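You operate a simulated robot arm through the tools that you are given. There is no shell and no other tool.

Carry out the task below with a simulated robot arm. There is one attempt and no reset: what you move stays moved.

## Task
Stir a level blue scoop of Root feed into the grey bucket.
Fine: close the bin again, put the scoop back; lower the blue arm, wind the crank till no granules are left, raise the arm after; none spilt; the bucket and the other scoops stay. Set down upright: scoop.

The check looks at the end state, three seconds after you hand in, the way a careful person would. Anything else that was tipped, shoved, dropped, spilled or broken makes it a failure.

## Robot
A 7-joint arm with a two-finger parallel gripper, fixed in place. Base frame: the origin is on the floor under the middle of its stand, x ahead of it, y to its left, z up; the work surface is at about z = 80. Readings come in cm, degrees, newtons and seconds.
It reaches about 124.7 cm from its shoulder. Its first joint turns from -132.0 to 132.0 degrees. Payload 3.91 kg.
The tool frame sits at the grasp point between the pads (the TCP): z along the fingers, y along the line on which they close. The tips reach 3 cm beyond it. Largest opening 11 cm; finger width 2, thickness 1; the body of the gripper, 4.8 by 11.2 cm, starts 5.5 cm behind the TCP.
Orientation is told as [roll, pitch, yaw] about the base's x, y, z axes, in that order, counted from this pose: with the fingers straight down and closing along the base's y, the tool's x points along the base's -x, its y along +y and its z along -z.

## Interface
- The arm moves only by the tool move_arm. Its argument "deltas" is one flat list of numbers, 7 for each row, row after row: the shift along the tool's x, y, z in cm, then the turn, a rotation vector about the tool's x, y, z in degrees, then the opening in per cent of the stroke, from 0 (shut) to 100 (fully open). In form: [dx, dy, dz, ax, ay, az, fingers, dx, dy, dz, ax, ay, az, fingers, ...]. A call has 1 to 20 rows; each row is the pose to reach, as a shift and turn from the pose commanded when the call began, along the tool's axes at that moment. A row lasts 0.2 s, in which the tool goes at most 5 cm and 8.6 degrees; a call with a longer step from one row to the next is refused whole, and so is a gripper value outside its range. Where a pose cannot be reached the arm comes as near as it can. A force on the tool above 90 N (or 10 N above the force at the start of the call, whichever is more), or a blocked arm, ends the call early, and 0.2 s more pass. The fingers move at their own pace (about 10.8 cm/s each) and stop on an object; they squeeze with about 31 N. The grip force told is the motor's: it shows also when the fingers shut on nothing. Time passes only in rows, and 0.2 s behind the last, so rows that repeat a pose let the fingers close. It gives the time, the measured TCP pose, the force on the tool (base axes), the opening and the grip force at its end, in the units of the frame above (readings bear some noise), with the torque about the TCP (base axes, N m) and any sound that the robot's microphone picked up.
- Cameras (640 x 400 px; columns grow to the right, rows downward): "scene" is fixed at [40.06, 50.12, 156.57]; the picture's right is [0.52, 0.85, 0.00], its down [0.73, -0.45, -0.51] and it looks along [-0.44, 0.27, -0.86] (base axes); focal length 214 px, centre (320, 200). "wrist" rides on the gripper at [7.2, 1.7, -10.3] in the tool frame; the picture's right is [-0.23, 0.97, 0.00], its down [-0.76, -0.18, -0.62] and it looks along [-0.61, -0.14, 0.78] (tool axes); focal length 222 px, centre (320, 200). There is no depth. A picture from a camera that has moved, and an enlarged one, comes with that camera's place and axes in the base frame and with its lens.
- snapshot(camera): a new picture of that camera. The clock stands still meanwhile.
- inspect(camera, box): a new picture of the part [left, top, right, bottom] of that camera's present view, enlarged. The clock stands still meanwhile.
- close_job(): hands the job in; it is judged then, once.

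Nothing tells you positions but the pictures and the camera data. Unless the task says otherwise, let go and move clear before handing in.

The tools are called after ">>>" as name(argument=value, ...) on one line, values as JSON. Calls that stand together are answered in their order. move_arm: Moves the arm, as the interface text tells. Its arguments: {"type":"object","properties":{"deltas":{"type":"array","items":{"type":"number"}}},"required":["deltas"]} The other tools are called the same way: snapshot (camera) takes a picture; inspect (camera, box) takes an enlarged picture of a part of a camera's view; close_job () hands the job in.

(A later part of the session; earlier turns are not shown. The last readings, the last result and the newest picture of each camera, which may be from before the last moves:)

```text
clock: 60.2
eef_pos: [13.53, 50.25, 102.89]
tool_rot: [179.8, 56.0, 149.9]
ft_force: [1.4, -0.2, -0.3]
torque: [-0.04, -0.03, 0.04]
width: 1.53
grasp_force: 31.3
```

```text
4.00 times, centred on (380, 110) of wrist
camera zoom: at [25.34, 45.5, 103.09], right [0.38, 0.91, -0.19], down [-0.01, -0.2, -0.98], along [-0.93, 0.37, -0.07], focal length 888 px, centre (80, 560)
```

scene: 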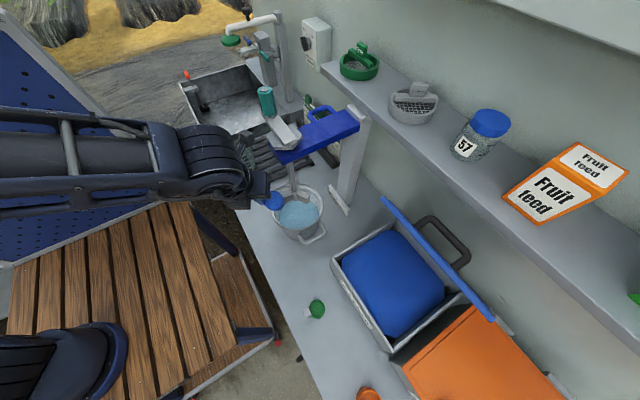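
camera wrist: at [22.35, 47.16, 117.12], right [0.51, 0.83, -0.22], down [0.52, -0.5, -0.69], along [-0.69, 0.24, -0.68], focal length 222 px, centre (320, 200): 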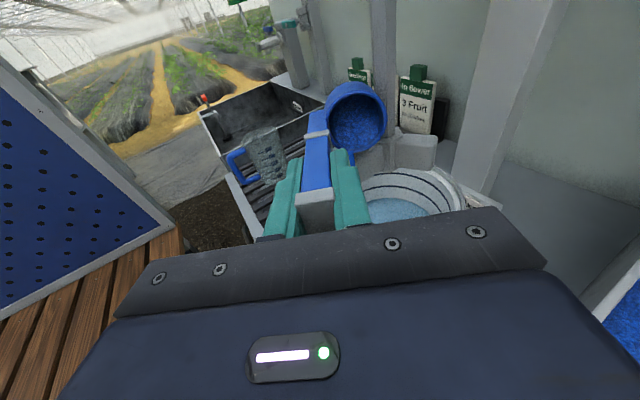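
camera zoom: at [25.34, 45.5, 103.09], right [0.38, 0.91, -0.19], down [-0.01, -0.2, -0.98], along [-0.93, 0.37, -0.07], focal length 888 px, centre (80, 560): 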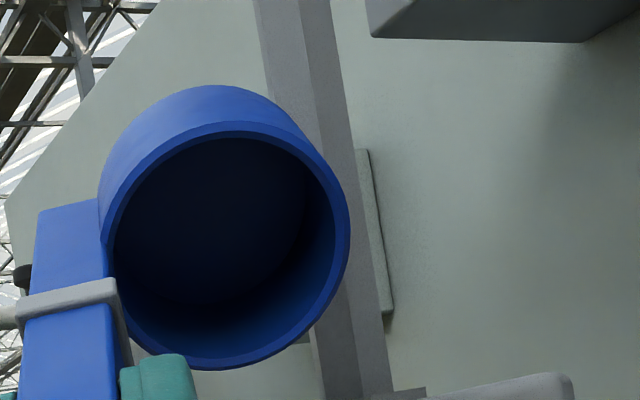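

The cup is empty and the granules lie under the water in the bucket, with nothing visibly spilled. I'll withdraw the scoop from the bucket and bring it back upright.

>>> move_arm(deltas=[2.2, 0, -1.5, 0, 0, 0, 0, 4.4, 0, -3, 0, 0, 0, 0, 6.6, 0, -4.5, 0, 0, 0, 0, 8.9, 0, -6.05, 0, 0, 0, 0, 8.9, 0, -6.05, 0, -8, 0, 0, 8.9, 0, -6.05, 0, -16, 0, 0, 8.9, 0, -6.05, 0, -24, 0, 0, 8.9, 0, -6.05, 0, -32, 0, 0, 8.9, 0, -6.05, 0, -40, 0, 0, 8.9, 0, -6.05, 0, -48, 0, 0, 8.9, 0, -6.05, 0, -56, 0, 0, 8.9, 0, -6.05, 0, -64, 0, 0, 8.9, 0, -6.05, 0, -72, 0, 0, 8.9, 0, -6.05, 0, -80, 0, 0, 8.9, 0, -6.05, 0, -88, 0, 0, 8.9, 0, -6.05, 0, -96, 0, 0, 8.9, 0, -6.05, 0, -104, 0, 0, 8.9, 0, -6.05, 0, -112, 0, 0, 8.9, 0, -6.05, 0, -118, 0, 0, 8.9, 0, -6.05, 0, -124, 0, 0])

>>> snapshot(camera="scene")

>>> inspect(camera="scene", box=[240, 150, 350, 250])

```text
clock: 64.4
eef_pos: [22.25, 45.34, 106.75]
tool_rot: [0.0, 0.0, -29.9]
ft_force: [0.2, 0.4, -0.9]
torque: [0.0, 0.06, 0.0]
width: 1.54
grasp_force: 30.6
```

```text
taken
```

scene: 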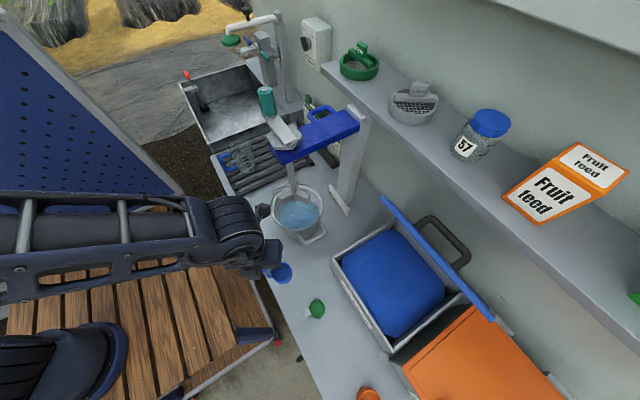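

```text
4.00 times, centred on (295, 200) of scene
camera zoom: at [40.06, 50.12, 156.57], right [0.52, 0.85, 0.0], down [0.73, -0.45, -0.51], along [-0.44, 0.27, -0.86], focal length 858 px, centre (420, 200)
```

zoom: 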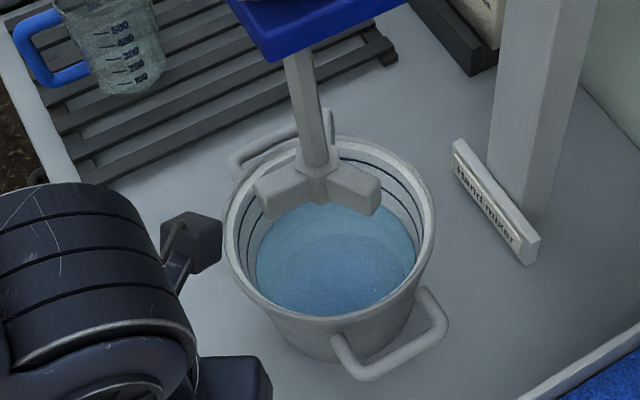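

The bucket shows the granules under the water and there's nothing on the bench around it. Now I'll carry the empty scoop back above its home spot with its original orientation.

>>> move_arm(deltas=[0, 0, -3, 0, 0, 0, 0, 0, 0, -6, 0, 0, 0, 0, -2.6, 2, -6, 0, 0, -3.75, 0, -5.2, 4, -6, 0, 0, -7.5, 0, -7.7, 6, -6, 0, 0, -11.25, 0, -10.3, 8, -6, 0, 0, -15, 0, -12.9, 10, -6, 0, 0, -18.75, 0, -15.5, 12, -6, 0, 0, -22.5, 0, -18, 14, -6, 0, 0, -26.25, 0, -20.6, 16, -6, 0, 0, -30, 0])

>>> snapshot(camera="wrist")

```text
clock: 66.6
eef_pos: [48.08, 48.94, 112.71]
tool_rot: [0.1, 0.0, 0.0]
ft_force: [0.3, 0.3, -0.1]
torque: [-0.01, -0.03, -0.01]
width: 1.54
grasp_force: 31.1
```

```text
taken
camera wrist: at [40.8, 50.52, 123.26], right [0.22, 0.97, 0.0], down [0.76, -0.18, 0.62], along [0.61, -0.14, -0.78], focal length 222 px, centre (320, 200)
```

wrist: 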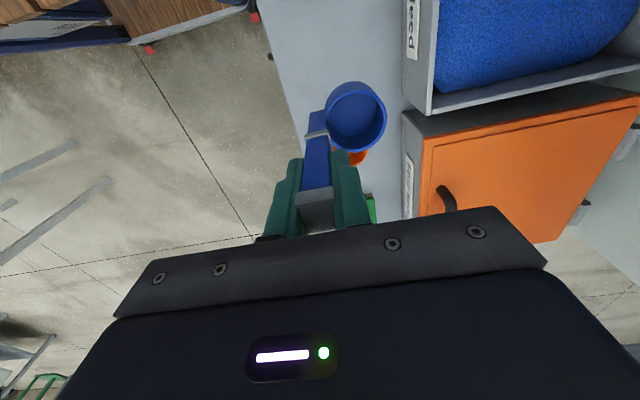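

>>> move_arm(deltas=[0, 0, 4, 0, 0, 0, 0, 0, 0, 8, 0, 0, 0, 0, 0, 0, 12, 0, 0, 0, 0, 0, 0, 15.5, 0, 0, 0, 0, 0, 0, 18.5, 0, 0, 0, 0, 0, 0, 20, 0, 0, 0, 0, 0, 0, 20.8, 0, 0, 0, 0, 0, 0, 21.1, 0, 0, 0, 0])

>>> snapshot(camera="wrist")

```text
clock: 68.4
eef_pos: [48.1, 48.94, 91.64]
tool_rot: [0.1, -0.1, 0.2]
ft_force: [-0.3, -0.6, -0.4]
torque: [-0.04, 0.0, 0.02]
width: 1.54
grasp_force: 30.5
```

```text
taken
camera wrist: at [40.8, 50.57, 102.02], right [0.23, 0.97, 0.0], down [0.76, -0.18, 0.62], along [0.61, -0.14, -0.78], focal length 222 px, centre (320, 200)
```

wrist: 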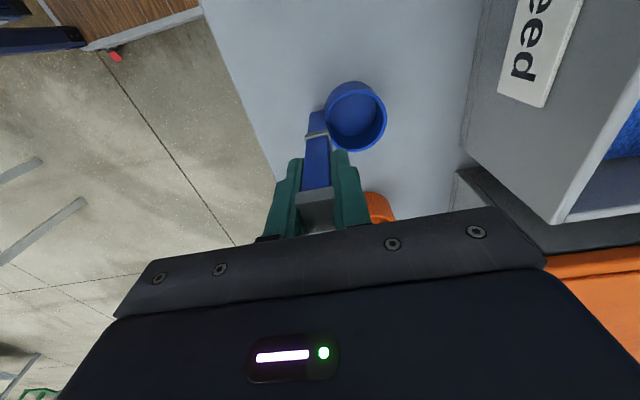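

>>> move_arm(deltas=[0, 0, 0.1, 0, 0, 0, 0, 0, 0, 0.2, 0, 0, 0, 0])

```text
clock: 69.0
eef_pos: [48.12, 48.93, 91.6]
tool_rot: [0.2, 0.0, 0.0]
ft_force: [-3.6, -4.7, 22.0]
torque: [-0.18, 0.77, 0.08]
width: 1.56
grasp_force: 31.1
```

The scoop's base touches the bench. I'll ease off slightly, release, and lift straight up.

>>> move_arm(deltas=[0, 0, -0.12, 0, 0, 0, 0, 0, 0, -0.12, 0, 0, 0, 15, 0, 0, -0.12, 0, 0, 0, 35, 0, 0, -0.12, 0, 0, 0, 50, 0, 0, -0.12, 0, 0, 0, 50])

>>> snapshot(camera="wrist")

```text
clock: 70.2
eef_pos: [48.13, 48.91, 91.71]
tool_rot: [0.2, -0.1, 0.0]
ft_force: [-0.6, -0.5, -0.5]
torque: [-0.01, 0.0, -0.02]
width: 5.48
grasp_force: 0.1
```

```text
taken
camera wrist: at [40.84, 50.61, 101.97], right [0.23, 0.97, 0.0], down [0.76, -0.18, 0.62], along [0.61, -0.14, -0.78], focal length 222 px, centre (320, 200)
```

wrist: 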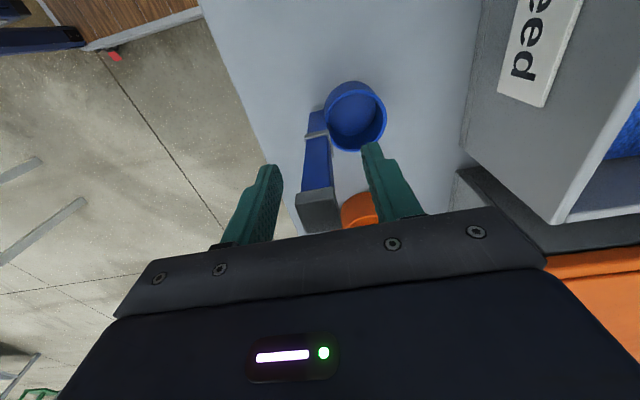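

>>> move_arm(deltas=[0, 0, -2, 0, 0, 0, 50, 0, 0, -6, 0, 0, 0, 50, 0, 0, -10, 0, 0, 0, 50, 0, 0, -15, 0, 0, 0, 50, 0, 0, -20.4, 0, 0, 0, 50])

>>> snapshot(camera="wrist")

```text
refused: row 5 steps farther than a row can; nothing moved
```

```text
taken
camera wrist: at [40.84, 50.61, 101.97], right [0.23, 0.97, 0.0], down [0.76, -0.18, 0.62], along [0.61, -0.14, -0.78], focal length 222 px, centre (320, 200)
```

wrist: 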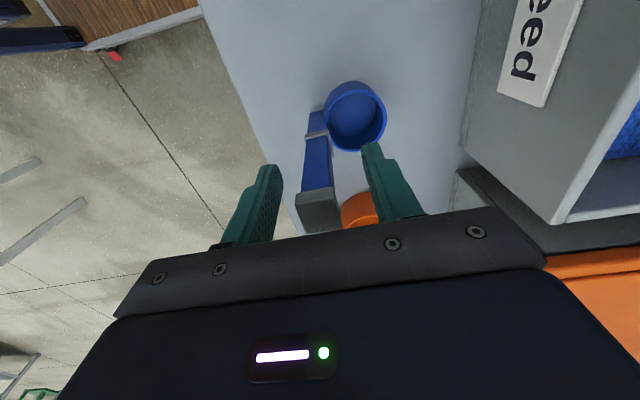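

One step exceeded 5 cm, so nothing moved. I'll repeat the vertical lift with shorter steps.

>>> move_arm(deltas=[0, 0, -2, 0, 0, 0, 50, 0, 0, -6, 0, 0, 0, 50, 0, 0, -10, 0, 0, 0, 50, 0, 0, -14, 0, 0, 0, 50, 0, 0, -17.5, 0, 0, 0, 50, 0, 0, -20.4, 0, 0, 0, 50])

>>> snapshot(camera="wrist")

>>> inspect(camera="scene", box=[290, 190, 500, 400])

```text
clock: 71.6
eef_pos: [48.03, 48.83, 112.03]
tool_rot: [0.2, -0.1, 0.1]
ft_force: [0.1, 0.5, 0.5]
torque: [-0.05, 0.0, -0.02]
width: 5.51
grasp_force: 0.0
```

```text
taken
camera wrist: at [40.79, 50.56, 122.4], right [0.23, 0.97, 0.0], down [0.76, -0.18, 0.62], along [0.61, -0.14, -0.78], focal length 222 px, centre (320, 200)
```

wrist: 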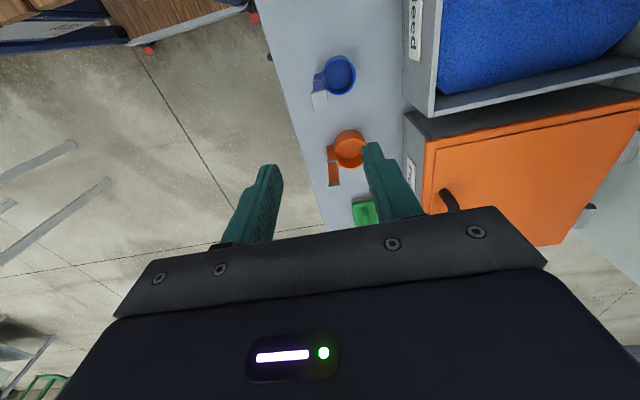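

```text
1.90 times, centred on (395, 295) of scene
camera zoom: at [40.06, 50.12, 156.57], right [0.52, 0.85, 0.0], down [0.73, -0.45, -0.51], along [-0.44, 0.27, -0.86], focal length 408 px, centre (177, 19)
```

zoom: 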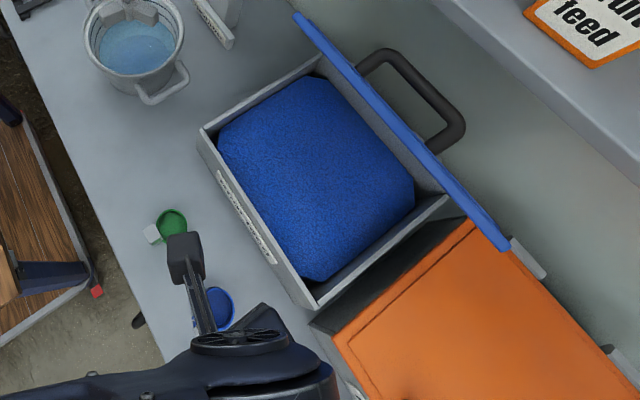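

The scoop stands in its place as it did at the start. Now I'll go back to the lid's bar to close the bin.

>>> move_arm(deltas=[1.1, 2.6, -1.9, -5.7, 0, 0, 25, 2.1, 5.2, -3.7, -11.5, 0, 0, 25, 3.2, 7.8, -5.6, -17.2, 0, 0, 25, 4.2, 10.4, -7.4, -23, 0, 0, 25, 5.3, 13, -9.3, -28.7, 0, 0, 25, 6.3, 15.6, -11.1, -34.4, 0, 0, 25, 7.4, 18.2, -13, -40.2, 0, 0, 25, 8.45, 20.85, -14.85, -46, 0, 0, 25])

>>> snapshot(camera="wrist")

```text
clock: 73.4
eef_pos: [39.5, 69.69, 126.94]
tool_rot: [46.2, -0.1, 0.0]
ft_force: [0.7, 0.1, 0.7]
torque: [-0.01, 0.0, 0.01]
width: 2.73
grasp_force: 0.0
```

```text
taken
camera wrist: at [32.34, 63.48, 135.39], right [0.23, 0.67, 0.7], down [0.76, -0.57, 0.3], along [0.61, 0.47, -0.64], focal length 222 px, centre (320, 200)
```

wrist: 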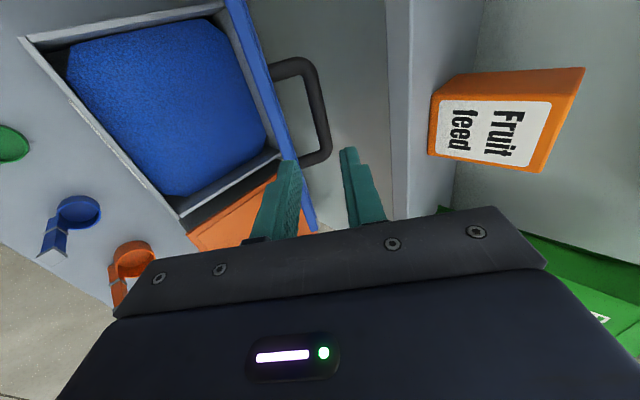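

>>> move_arm(deltas=[0, 0, 4, 0, 0, 0, 25, 0, 0, 8, 0, 0, 0, 25, 0, 0, 11, 0, 0, 0, 25, 0, 0, 13, 0, 0, 0, 25])

>>> snapshot(camera="wrist")

```text
clock: 74.4
eef_pos: [39.51, 79.06, 117.98]
tool_rot: [46.1, 0.0, 0.1]
ft_force: [0.7, 0.2, 0.1]
torque: [-0.01, -0.02, 0.02]
width: 2.75
grasp_force: 0.1
```

```text
taken
camera wrist: at [32.33, 72.77, 126.39], right [0.23, 0.68, 0.7], down [0.76, -0.57, 0.3], along [0.61, 0.47, -0.64], focal length 222 px, centre (320, 200)
```

wrist: 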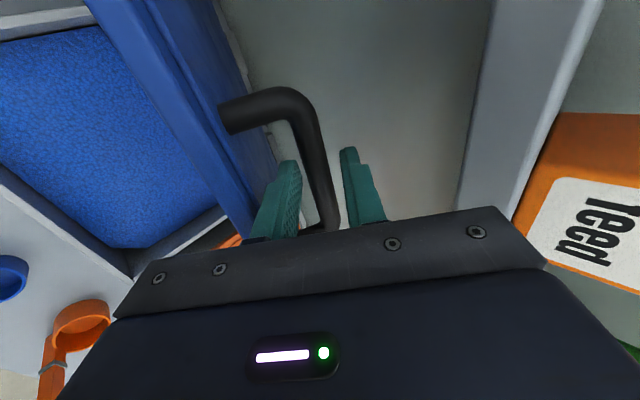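

>>> move_arm(deltas=[0, 0, 0, 0, 0, 0, 0, 0, 0, 0, 0, 0, 0, 0, 0, 0, 0, 0, 0, 0, 0, 0, -1.1, -0.4, 2, 0, 0, 0, 0, -2.19, -0.82, 4, 0, 0, 0, 0, -4.3, -1.33, 9, 0, 0, 0, 0, -6.44, -1.64, 14, 0, 0, 0, 0, -8.54, -1.71, 22, 0, 0, 0, 0, -10.66, -1.56, 30, 0, 0, 0, 0, -12.77, -1.18, 38, 0, 0, 0, 0, -14.86, -0.58, 46, 0, 0, 0])

>>> snapshot(camera="wrist")

```text
clock: 76.8
eef_pos: [39.57, 68.39, 107.69]
tool_rot: [0.0, 0.0, 0.0]
ft_force: [1.3, -6.3, 2.4]
torque: [0.06, 0.11, 0.26]
width: 1.53
grasp_force: 45.0
```

```text
taken
camera wrist: at [32.36, 70.05, 117.93], right [0.23, 0.97, 0.0], down [0.76, -0.18, 0.62], along [0.61, -0.14, -0.78], focal length 222 px, centre (320, 200)
```

wrist: 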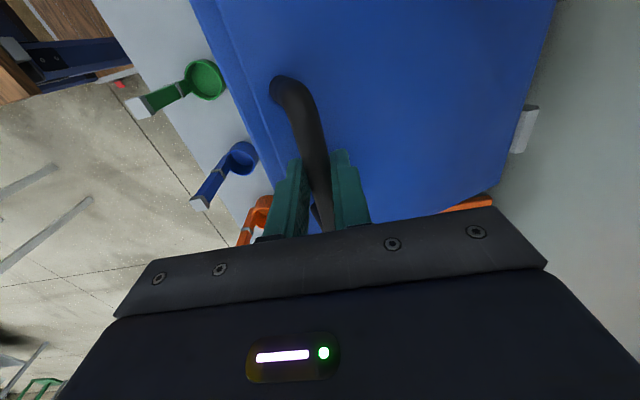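

>>> move_arm(deltas=[0, -0.55, 1.0, 0, 0, 0, 0, 0, -1.05, 2.03, 0, 0, 0, 0, 0, -1.5, 3.1, 0, 0, 0, 0, 0, -1.93, 4.15, 0, 0, 0, 0, 0, -2.3, 5.25, 0, 0, 0, 0, 0, -2.61, 6.33, 0, 0, 0, 0, 0, -2.9, 7.45, 0, 0, 0, 0, 0, -3.1, 8.3, 0, 0, 0, 0, 0, -3.1, 8.6, 0, 0, 0, 0])

>>> snapshot(camera="wrist")

```text
clock: 78.8
eef_pos: [39.52, 65.2, 98.91]
tool_rot: [-0.1, -0.1, 0.0]
ft_force: [-3.9, -5.3, 1.5]
torque: [0.09, -0.01, -0.02]
width: 1.56
grasp_force: 45.4
```

```text
taken
camera wrist: at [32.37, 66.87, 109.36], right [0.23, 0.97, 0.0], down [0.76, -0.18, 0.62], along [0.61, -0.14, -0.78], focal length 222 px, centre (320, 200)
```

wrist: 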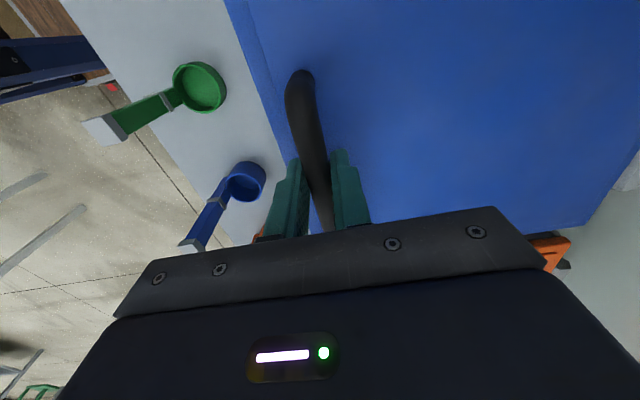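

>>> move_arm(deltas=[0, 0, 0.3, 0, 0, 0, 0, 0, 0, 0.6, 0, 0, 0, 0])

>>> inspect(camera="wrist", box=[180, 0, 480, 240])

```text
clock: 79.4
eef_pos: [39.69, 65.09, 98.56]
tool_rot: [0.1, 0.0, 0.1]
ft_force: [-8.8, -29.4, 19.6]
torque: [-0.48, 1.08, -0.02]
width: 1.57
grasp_force: 45.2
```

```text
1.67 times, centred on (330, 120) of wrist
camera zoom: at [32.37, 66.79, 108.92], right [0.23, 0.97, 0.0], down [0.76, -0.18, 0.62], along [0.61, -0.14, -0.78], focal length 370 px, centre (303, 333)
```

zoom: 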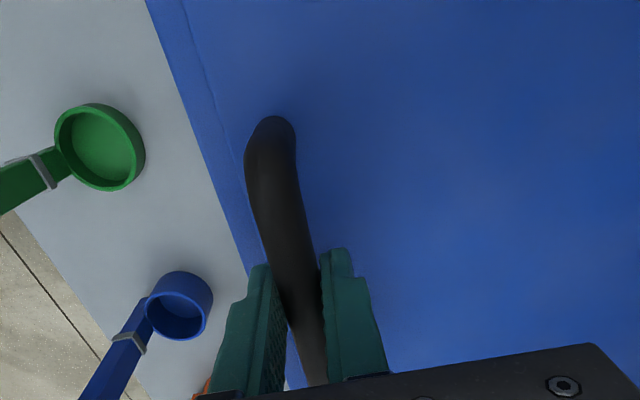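

>>> move_arm(deltas=[0, 0.1, -0.4, 0, 0, 0, 20, 0, 0.1, -0.4, 0, 0, 0, 50, 0, 0.1, -0.4, 0, 0, 0, 50, 0, 0.1, -4, 0, 0, 0, 50, 0, 0.1, -8, 0, 0, 0, 50, 0, 0.1, -12, 0, 0, 0, 50])

>>> snapshot(camera="wrist")

>>> snapshot(camera="scene")

```text
clock: 80.8
eef_pos: [39.64, 65.38, 110.34]
tool_rot: [0.1, 0.0, 0.1]
ft_force: [-0.2, 0.7, -0.4]
torque: [-0.03, 0.01, 0.0]
width: 5.53
grasp_force: 0.1
```

```text
taken
camera wrist: at [32.35, 67.02, 120.72], right [0.23, 0.97, 0.0], down [0.76, -0.18, 0.62], along [0.61, -0.14, -0.78], focal length 222 px, centre (320, 200)
```

wrist: 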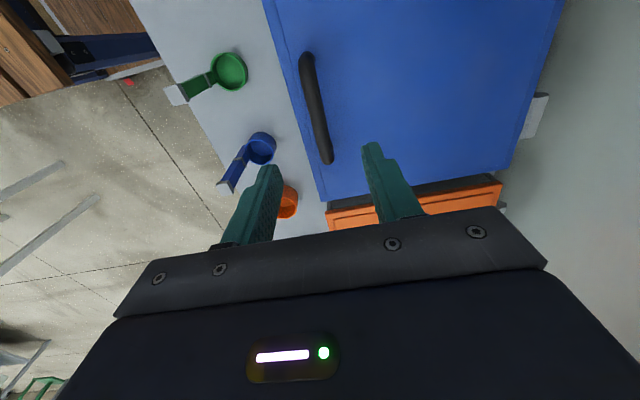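

```text
taken
```

scene: 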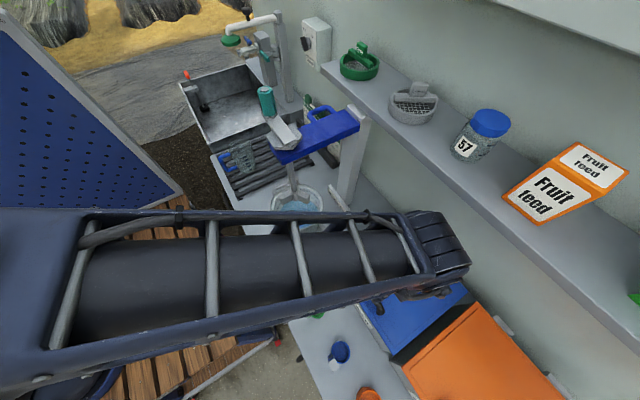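

The lid looks closed; I'll compare it once the arm is clear. Next I'll move up and over to get a close look at the mixer's arm and its blue loop.

>>> move_arm(deltas=[0, -1, -4, 0, 0, 0, 50, 0, -2, -8.5, 0, 0, 0, 50, 0, -3, -13, 0, 0, 0, 50, 0, -4.5, -17.5, 0, 0, 0, 50, 0, -6, -22, 0, 0, 0, 50, 0, -8, -26, 0, 0, 0, 50, 0, -10, -30, 0, 0, 0, 50, 0, -12, -34, 0, 0, 0, 50, 0, -13.5, -37, 0, 0, 0, 50])

>>> move_arm(deltas=[3.8, 0, 0, 0, 0, -8.2, 50, 7.6, 0, 0, 0, 0, -16.4, 50, 11.4, 0, 0, 0, 0, -24.6, 50, 15.2, 0, 0, 0, 0, -32.8, 50, 19, 0, 0, 0, 0, -41, 50, 22.8, 0, 0, 0, 0, -49.2, 50, 26.6, 0, 0, 0, 0, -57.4, 50, 30.4, 0, 0, 0, 0, -65.6, 50, 34.2, 0, 0, 0, 0, -73.8, 50, 38, 0, 0, 0, 0, -82, 50, 41.6, 0, 0, 0, 0, -90, 50])

>>> snapshot(camera="wrist")

>>> snapshot(camera="scene")

```text
clock: 82.8
eef_pos: [39.44, 51.81, 147.24]
tool_rot: [0.0, 0.1, 0.1]
ft_force: [-0.1, 0.8, -0.4]
torque: [-0.05, 0.02, 0.0]
width: 5.47
grasp_force: 0.0
```

```text
clock: 85.2
eef_pos: [-2.18, 51.76, 147.39]
tool_rot: [0.0, -0.2, 90.1]
ft_force: [0.4, -0.1, -0.8]
torque: [0.04, 0.02, 0.0]
width: 5.51
grasp_force: 0.1
```

```text
taken
camera wrist: at [-3.71, 44.47, 157.72], right [-0.97, 0.22, 0.0], down [0.18, 0.76, 0.62], along [0.14, 0.61, -0.78], focal length 222 px, centre (320, 200)
```

wrist: 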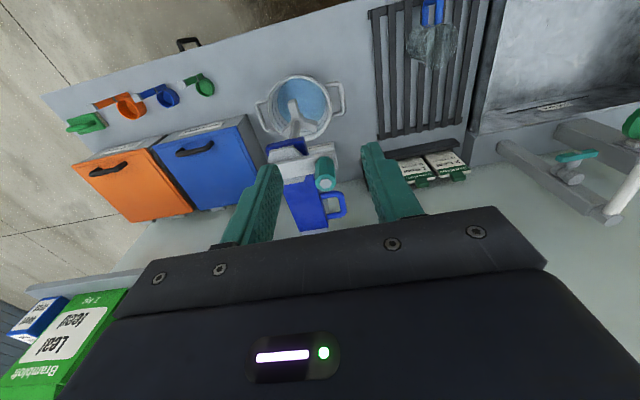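

```text
taken
```

scene: 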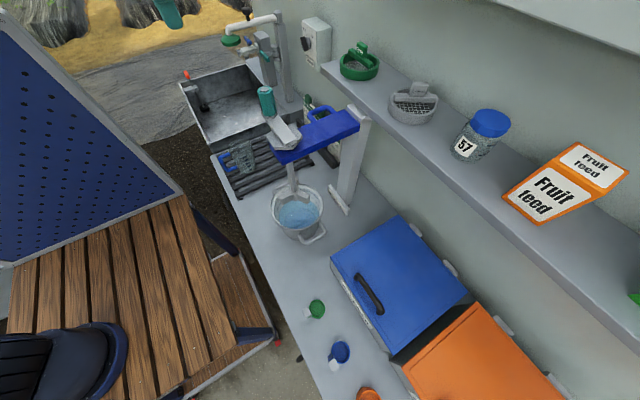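

The bin looks exactly as at the start, closed, and all scoops are in place. Now I'll zoom in on the mixer arm, loop and crank.

>>> inspect(camera="wrist", box=[240, 70, 380, 240])

>>> inspect(camera="scene", box=[245, 75, 375, 225])

```text
2.35 times, centred on (310, 155) of wrist
camera zoom: at [-3.71, 44.47, 157.72], right [-0.97, 0.22, 0.0], down [0.18, 0.76, 0.62], along [0.14, 0.61, -0.78], focal length 523 px, centre (344, 306)
```

zoom: 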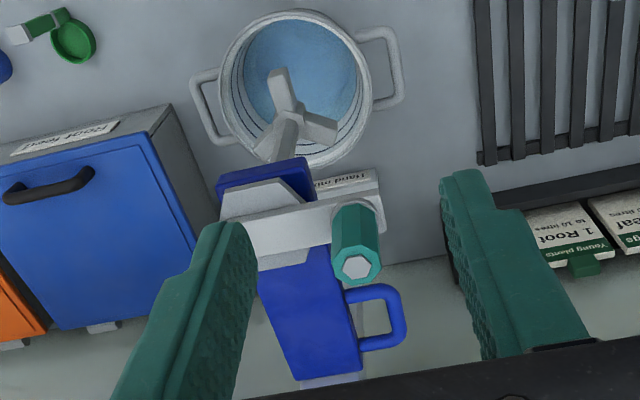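

```text
2.67 times, centred on (310, 150) of scene
camera zoom: at [40.06, 50.12, 156.57], right [0.52, 0.85, 0.0], down [0.73, -0.45, -0.51], along [-0.44, 0.27, -0.86], focal length 572 px, centre (347, 333)
```

zoom: 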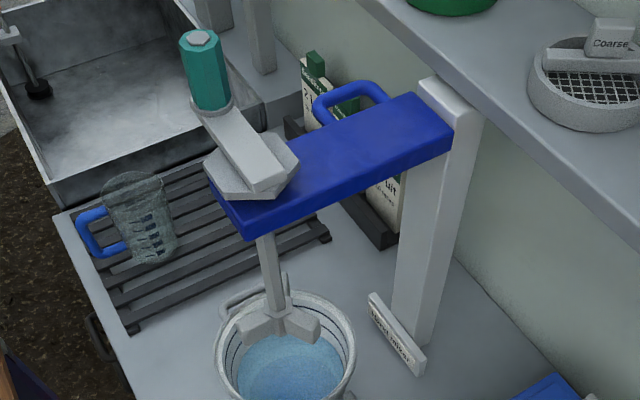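

The loop's outer bar runs along y at about (−1.1, 72–78, 121), and the crank handle is at (−0.4, 61.7, 126–132) with the hub near (6.8, 61.5). I'll move above the loop bar with the fingers closing along x.

>>> move_arm(deltas=[-4, -0.2, 1, 0, 0, 0, 40, -8, -0.4, 2, 0, 0, 0, 30, -12, -0.6, 3, 0, 0, 0, 30, -16, -0.8, 4.5, 0, 0, 0, 30, -19.5, -1, 6, 0, 0, 0, 30, -22.4, -1.1, 7.4, 0, 0, 0, 30])

>>> snapshot(camera="wrist")

>>> snapshot(camera="scene")

```text
clock: 86.6
eef_pos: [-0.92, 74.09, 140.26]
tool_rot: [0.1, -0.2, 89.9]
ft_force: [1.1, -1.0, 1.4]
torque: [0.09, 0.05, -0.01]
width: 3.3
grasp_force: 0.1
```

```text
taken
camera wrist: at [-2.64, 66.82, 150.56], right [-0.97, 0.23, 0.0], down [0.18, 0.76, 0.63], along [0.14, 0.61, -0.78], focal length 222 px, centre (320, 200)
```

wrist: 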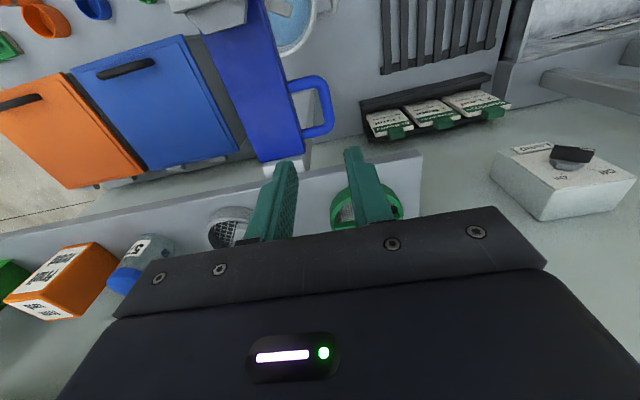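

```text
taken
```

scene: 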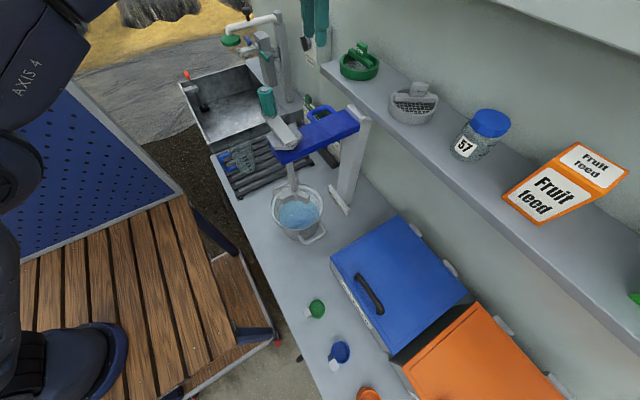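

>>> inspect(camera="wrist", box=[200, 0, 360, 190])

```text
2.11 times, centred on (280, 95) of wrist
camera zoom: at [-2.64, 66.82, 150.56], right [-0.97, 0.23, 0.0], down [0.18, 0.76, 0.63], along [0.14, 0.61, -0.78], focal length 468 px, centre (404, 421)
```

zoom: 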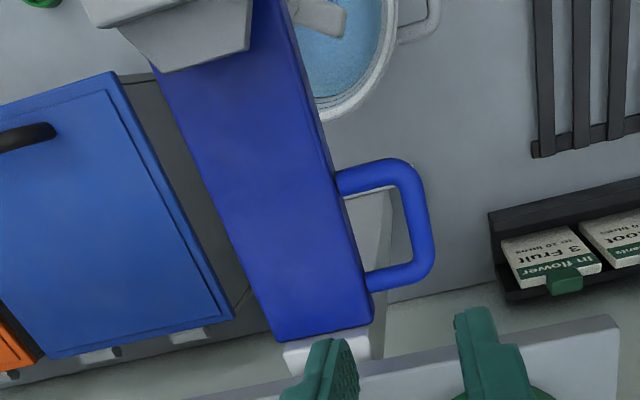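

>>> move_arm(deltas=[-0.35, 0.25, 4, 0, 0, 0, 35, -0.7, 0.5, 8, 0, 0, 0, 35, -0.7, 0.5, 11.5, 0, 0, 0, 35, -0.7, 0.5, 14, 0, 0, 0, 35])

>>> snapshot(camera="wrist")

>>> inspect(camera="scene", box=[250, 60, 370, 160])

```text
clock: 87.6
eef_pos: [-1.43, 74.86, 126.14]
tool_rot: [0.0, -0.2, 90.0]
ft_force: [-0.9, -0.6, 0.1]
torque: [-0.03, 0.01, 0.01]
width: 3.86
grasp_force: 0.1
```

```text
taken
camera wrist: at [-3.08, 67.56, 136.37], right [-0.97, 0.23, 0.0], down [0.18, 0.76, 0.62], along [0.14, 0.61, -0.78], focal length 222 px, centre (320, 200)
```

wrist: 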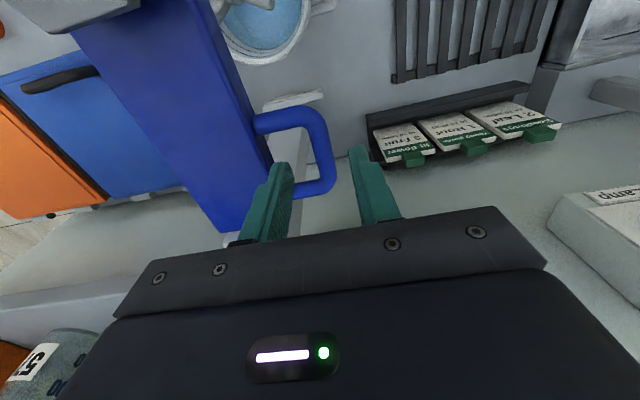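

```text
4.00 times, centred on (310, 110) of scene
camera zoom: at [40.06, 50.12, 156.57], right [0.52, 0.85, 0.0], down [0.73, -0.45, -0.51], along [-0.44, 0.27, -0.86], focal length 858 px, centre (360, 560)
```

zoom: 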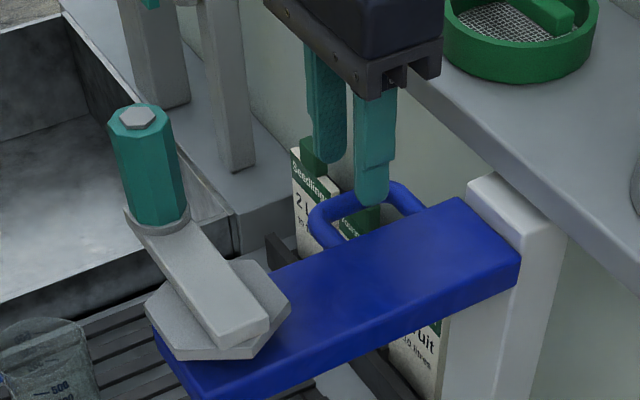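

>>> move_arm(deltas=[0, 0.25, 1.5, 0, 0, 0, 35, 0, 0.25, 3, 0, 0, 0, 35, 0, 0.25, 4.3, 0, 0, 0, 35])

>>> snapshot(camera="wrist")

>>> inspect(camera="scene", box=[250, 60, 370, 160])

```text
clock: 88.4
eef_pos: [-1.68, 74.77, 121.69]
tool_rot: [-0.1, -0.1, 90.0]
ft_force: [-0.1, 0.0, 0.3]
torque: [0.0, -0.01, -0.02]
width: 3.86
grasp_force: 0.1
```

```text
taken
camera wrist: at [-3.32, 67.61, 132.02], right [-0.97, 0.23, 0.0], down [0.18, 0.76, 0.62], along [0.14, 0.61, -0.78], focal length 222 px, centre (320, 200)
```

wrist: 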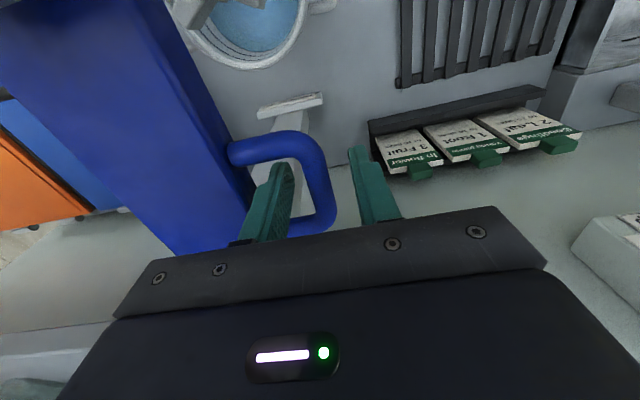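

```text
4.00 times, centred on (310, 110) of scene
camera zoom: at [40.06, 50.12, 156.57], right [0.52, 0.85, 0.0], down [0.73, -0.45, -0.51], along [-0.44, 0.27, -0.86], focal length 858 px, centre (360, 560)
```

zoom: 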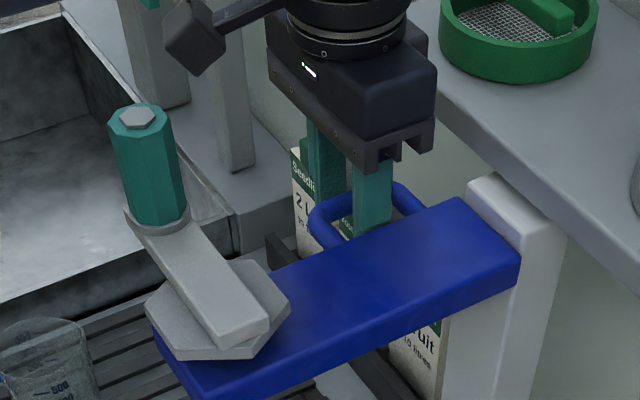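

>>> move_arm(deltas=[0, 0, 0, 0, 0, 0, 15, 0, 0, 0, 0, 0, 0, 0, 0, 0, 0, 0, 0, 0, 0, 0, 0, 0, 0, 0, 0, 0])

>>> snapshot(camera="wrist")

```text
clock: 89.4
eef_pos: [-1.63, 74.91, 121.65]
tool_rot: [-0.1, -0.1, 90.0]
ft_force: [3.5, -3.4, -4.9]
torque: [0.53, -0.07, -0.02]
width: 1.39
grasp_force: 45.0
```

```text
taken
camera wrist: at [-3.29, 67.63, 132.0], right [-0.97, 0.23, 0.0], down [0.18, 0.76, 0.62], along [0.14, 0.61, -0.78], focal length 222 px, centre (320, 200)
```

wrist: 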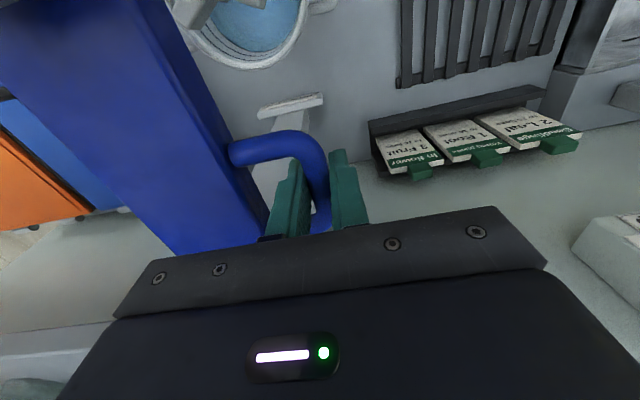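

The loop is gripped. I'll push it down a little and read the force to see how the arm moves.

>>> move_arm(deltas=[0, 0, 0.7, 0, 0, 0, 0, 0, 0, 1.4, 0, 0, 0, 0, 0, 0, 2, 0, 0, 0, 0])

>>> inspect(camera="scene", box=[240, 60, 380, 240])

```text
clock: 90.2
eef_pos: [-1.67, 74.99, 119.82]
tool_rot: [0.0, -0.1, 90.0]
ft_force: [6.6, -3.8, 2.0]
torque: [1.13, -0.02, 0.01]
width: 1.36
grasp_force: 44.4
```

```text
2.22 times, centred on (310, 150) of scene
camera zoom: at [40.06, 50.12, 156.57], right [0.52, 0.85, 0.0], down [0.73, -0.45, -0.51], along [-0.44, 0.27, -0.86], focal length 477 px, centre (342, 311)
```

zoom: 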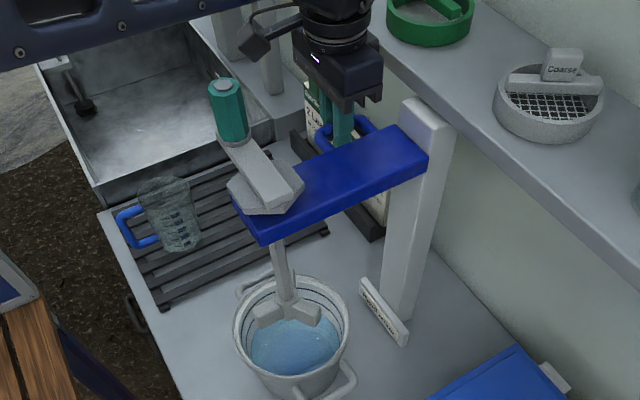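

The arm slides straight down the post with little force. I'll continue downward in stages.

>>> move_arm(deltas=[0, 0, 1, 0, 0, 0, 0, 0, 0, 2, 0, 0, 0, 0, 0, 0, 3, 0, 0, 0, 0, 0, 0, 4, 0, 0, 0, 0, 0, 0, 5, 0, 0, 0, 0, 0, 0, 6, 0, 0, 0, 0])

>>> snapshot(camera="scene")

>>> inspect(camera="scene", box=[240, 60, 380, 240])

```text
clock: 91.6
eef_pos: [-1.68, 74.83, 113.72]
tool_rot: [0.0, -0.1, 90.0]
ft_force: [11.4, -4.5, 0.9]
torque: [-0.77, -0.01, 0.04]
width: 1.37
grasp_force: 45.4
```

```text
taken
```

scene: 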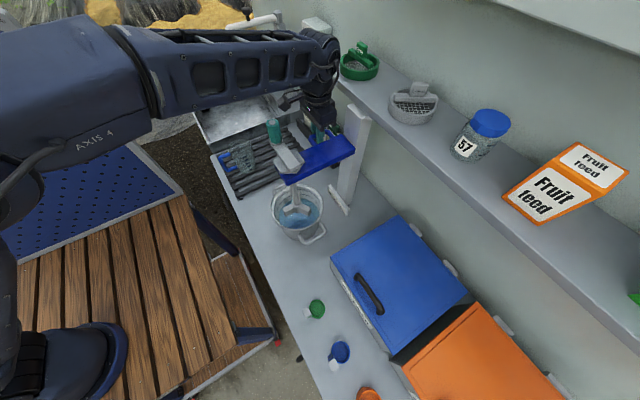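

```text
2.22 times, centred on (310, 150) of scene
camera zoom: at [40.06, 50.12, 156.57], right [0.52, 0.85, 0.0], down [0.73, -0.45, -0.51], along [-0.44, 0.27, -0.86], focal length 477 px, centre (342, 311)
```

zoom: 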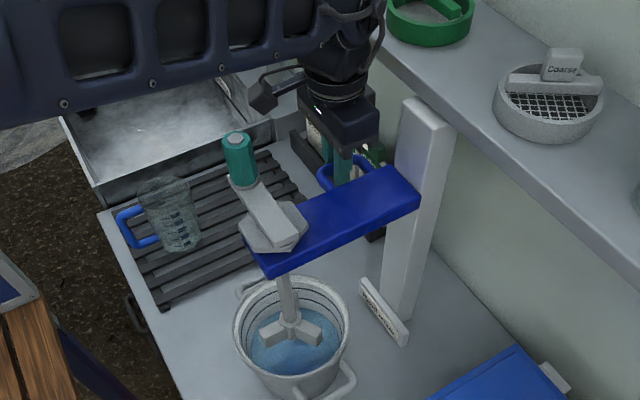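

>>> move_arm(deltas=[0, 0, 1, 0, 0, 0, 0, 0, 0, 2, 0, 0, 0, 0, 0, 0, 3, 0, 0, 0, 0])

>>> inspect(camera="scene", box=[240, 20, 400, 240])

>>> snapshot(camera="wrist")

```text
clock: 92.4
eef_pos: [-1.6, 74.93, 110.71]
tool_rot: [0.0, -0.1, 89.9]
ft_force: [11.8, -16.0, -0.3]
torque: [0.35, -0.02, -0.02]
width: 1.37
grasp_force: 45.0
```

```text
1.82 times, centred on (320, 130) of scene
camera zoom: at [40.06, 50.12, 156.57], right [0.52, 0.85, 0.0], down [0.73, -0.45, -0.51], along [-0.44, 0.27, -0.86], focal length 390 px, centre (320, 327)
```

zoom: 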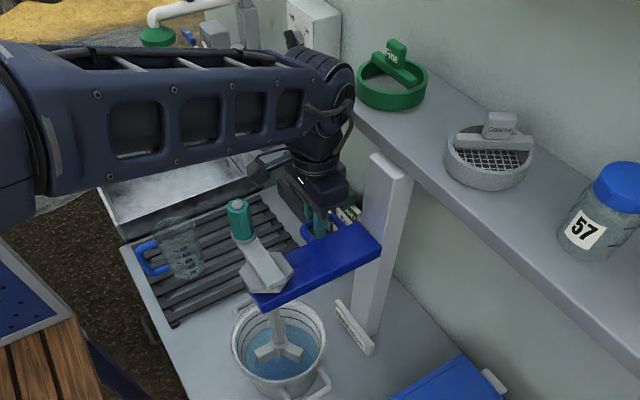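

```text
taken
camera wrist: at [-3.28, 67.63, 121.02], right [-0.97, 0.23, 0.0], down [0.18, 0.76, 0.62], along [0.14, 0.61, -0.78], focal length 222 px, centre (320, 200)
```

wrist: 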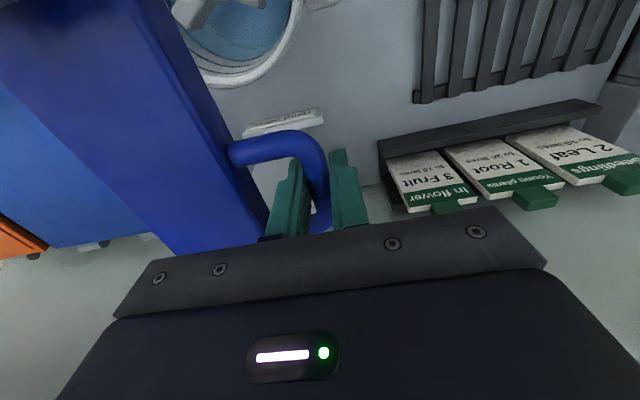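

>>> move_arm(deltas=[0, 0, 1, 0, 0, 0, 0, 0, 0, 2, 0, 0, 0, 0, 0, 0, 3, 0, 0, 0, 0])

>>> inspect(camera="scene", box=[240, 20, 400, 240])

```text
clock: 93.2
eef_pos: [-1.7, 74.9, 107.65]
tool_rot: [0.0, -0.2, 90.0]
ft_force: [9.6, -11.0, 2.3]
torque: [-0.99, -0.03, 0.0]
width: 1.38
grasp_force: 45.0
```

```text
1.82 times, centred on (320, 130) of scene
camera zoom: at [40.06, 50.12, 156.57], right [0.52, 0.85, 0.0], down [0.73, -0.45, -0.51], along [-0.44, 0.27, -0.86], focal length 390 px, centre (320, 327)
```

zoom: 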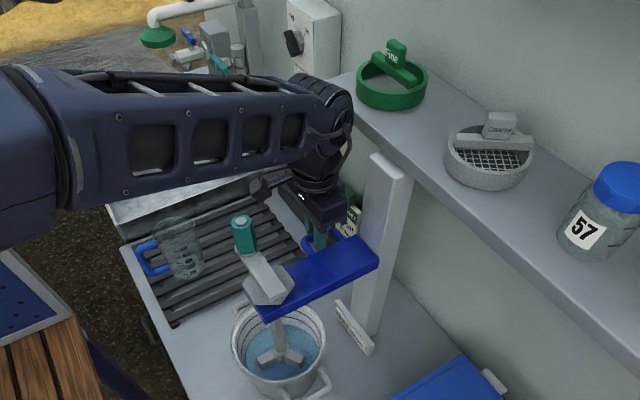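

>>> move_arm(deltas=[0, 0, 0.7, 0, 0, 0, 0, 0, 0, 1.4, 0, 0, 0, 0, 0, 0, 2, 0, 0, 0, 0])

>>> inspect(camera="scene", box=[250, 130, 370, 240])

>>> inspect(camera="scene", box=[280, 30, 400, 150])

```text
clock: 94.0
eef_pos: [-1.67, 74.94, 105.78]
tool_rot: [0.0, 0.0, 89.9]
ft_force: [11.2, -11.4, 0.9]
torque: [0.83, -0.1, -0.06]
width: 1.39
grasp_force: 45.6
```

```text
3.64 times, centred on (310, 185) of scene
camera zoom: at [40.06, 50.12, 156.57], right [0.52, 0.85, 0.0], down [0.73, -0.45, -0.51], along [-0.44, 0.27, -0.86], focal length 780 px, centre (356, 254)
```

zoom: 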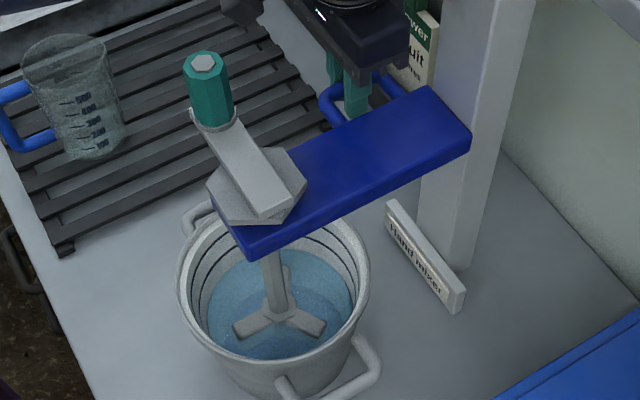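

```text
3.33 times, centred on (340, 90) of scene
camera zoom: at [40.06, 50.12, 156.57], right [0.52, 0.85, 0.0], down [0.73, -0.45, -0.51], along [-0.44, 0.27, -0.86], focal length 715 px, centre (253, 567)
```

zoom: 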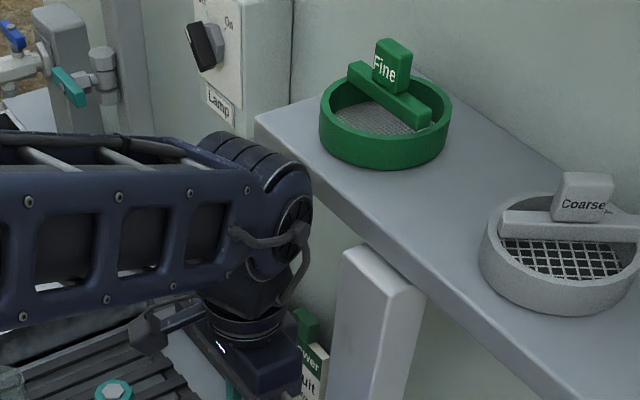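

>>> move_arm(deltas=[0, 0, 0.5, 0, 0, 0, 0, 0, 0, 1, 0, 0, 0, 0])

```text
clock: 94.6
eef_pos: [-1.65, 74.91, 104.76]
tool_rot: [-0.1, -0.1, 90.0]
ft_force: [13.7, -15.2, -0.5]
torque: [0.26, 0.0, -0.04]
width: 1.35
grasp_force: 44.5
```

>>> move_arm(deltas=[0, 0, 0.5, 0, 0, 0, 0, 0, 0, 1, 0, 0, 0, 0])

>>> inspect(camera="scene", box=[250, 130, 370, 240])

```text
clock: 95.2
eef_pos: [-1.53, 74.96, 104.07]
tool_rot: [0.2, -0.5, 90.0]
ft_force: [21.0, -4.5, 60.5]
torque: [1.03, -0.77, -0.17]
width: 1.33
grasp_force: 43.0
```

```text
3.64 times, centred on (310, 185) of scene
camera zoom: at [40.06, 50.12, 156.57], right [0.52, 0.85, 0.0], down [0.73, -0.45, -0.51], along [-0.44, 0.27, -0.86], focal length 780 px, centre (356, 254)
```

zoom: 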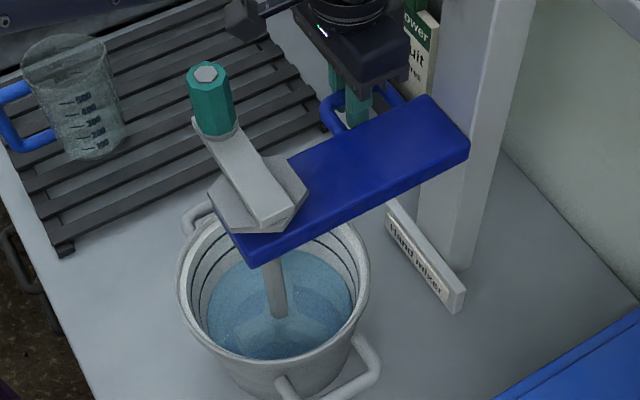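

The slide hit its lower stop at about 17.5 cm of travel, and the paddle is now in the water. I'll relieve the push and release the loop to see if the arm stays down.

>>> move_arm(deltas=[0, 0, -0.6, 0, 0, 0, 0, 0, 0, -0.6, 0, 0, 0, 15, 0, 0, -0.6, 0, 0, 0, 35, 0, 0, -0.6, 0, 0, 0, 35])

>>> inspect(camera="scene", box=[250, 130, 370, 240])

>>> snapshot(camera="wrist")

```text
clock: 96.2
eef_pos: [-1.69, 74.99, 104.38]
tool_rot: [-0.1, -0.1, 90.1]
ft_force: [0.1, 0.6, 0.1]
torque: [0.0, 0.01, 0.01]
width: 3.86
grasp_force: 0.1
```

```text
3.64 times, centred on (310, 185) of scene
camera zoom: at [40.06, 50.12, 156.57], right [0.52, 0.85, 0.0], down [0.73, -0.45, -0.51], along [-0.44, 0.27, -0.86], focal length 780 px, centre (356, 254)
```

zoom: 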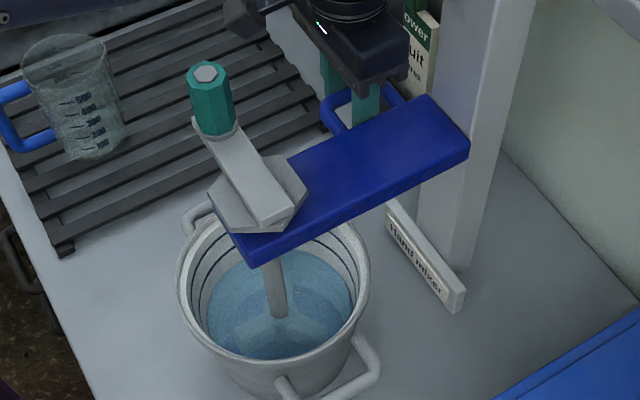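

```text
taken
camera wrist: at [-3.34, 67.69, 114.64], right [-0.97, 0.23, 0.0], down [0.18, 0.76, 0.62], along [0.14, 0.61, -0.78], focal length 222 px, centre (320, 200)
```

wrist: 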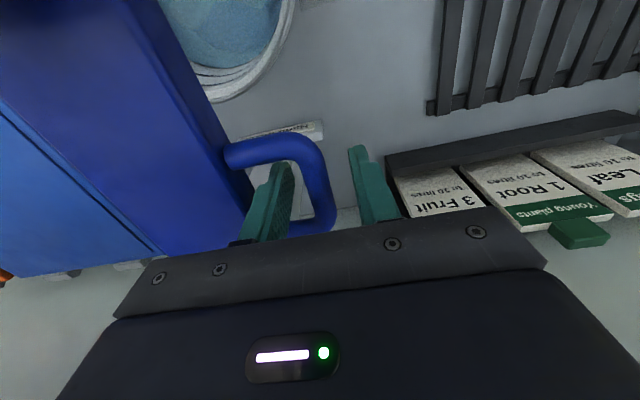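

The arm stays lowered. I'll rise clear of the loop and position above the crank handle to measure it.

>>> move_arm(deltas=[0, 0, -3, 0, 0, 0, 35, 0, 0, -7, 0, 0, 0, 35, 0, 0, -11, 0, 0, 0, 35, 0, 0, -15, 0, 0, 0, 40, 0, 0, -19, 0, 0, 0, 45, 0, 0, -22, 0, 0, 0, 50, 4, -0.3, -22, 0, 0, 0, 55, 8, -0.6, -22, 0, 0, 0, 55, 12, -1, -22, 0, 0, 0, 55, 16, -1.2, -22, 0, 0, 0, 55])

>>> snapshot(camera="wrist")

>>> snapshot(camera="scene")

```text
clock: 98.4
eef_pos: [-0.44, 58.89, 126.27]
tool_rot: [0.0, 0.0, 90.0]
ft_force: [0.2, 0.2, -1.0]
torque: [-0.04, 0.08, -0.02]
width: 6.04
grasp_force: 0.1
```

```text
taken
camera wrist: at [-2.03, 51.64, 136.58], right [-0.97, 0.23, 0.0], down [0.18, 0.76, 0.62], along [0.14, 0.61, -0.78], focal length 222 px, centre (320, 200)
```

wrist: 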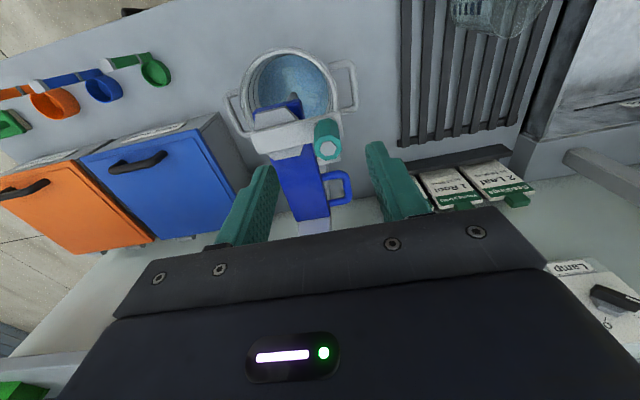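

```text
taken
```

scene: 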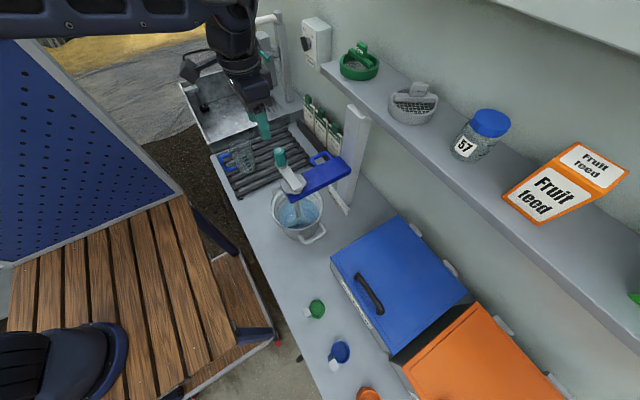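

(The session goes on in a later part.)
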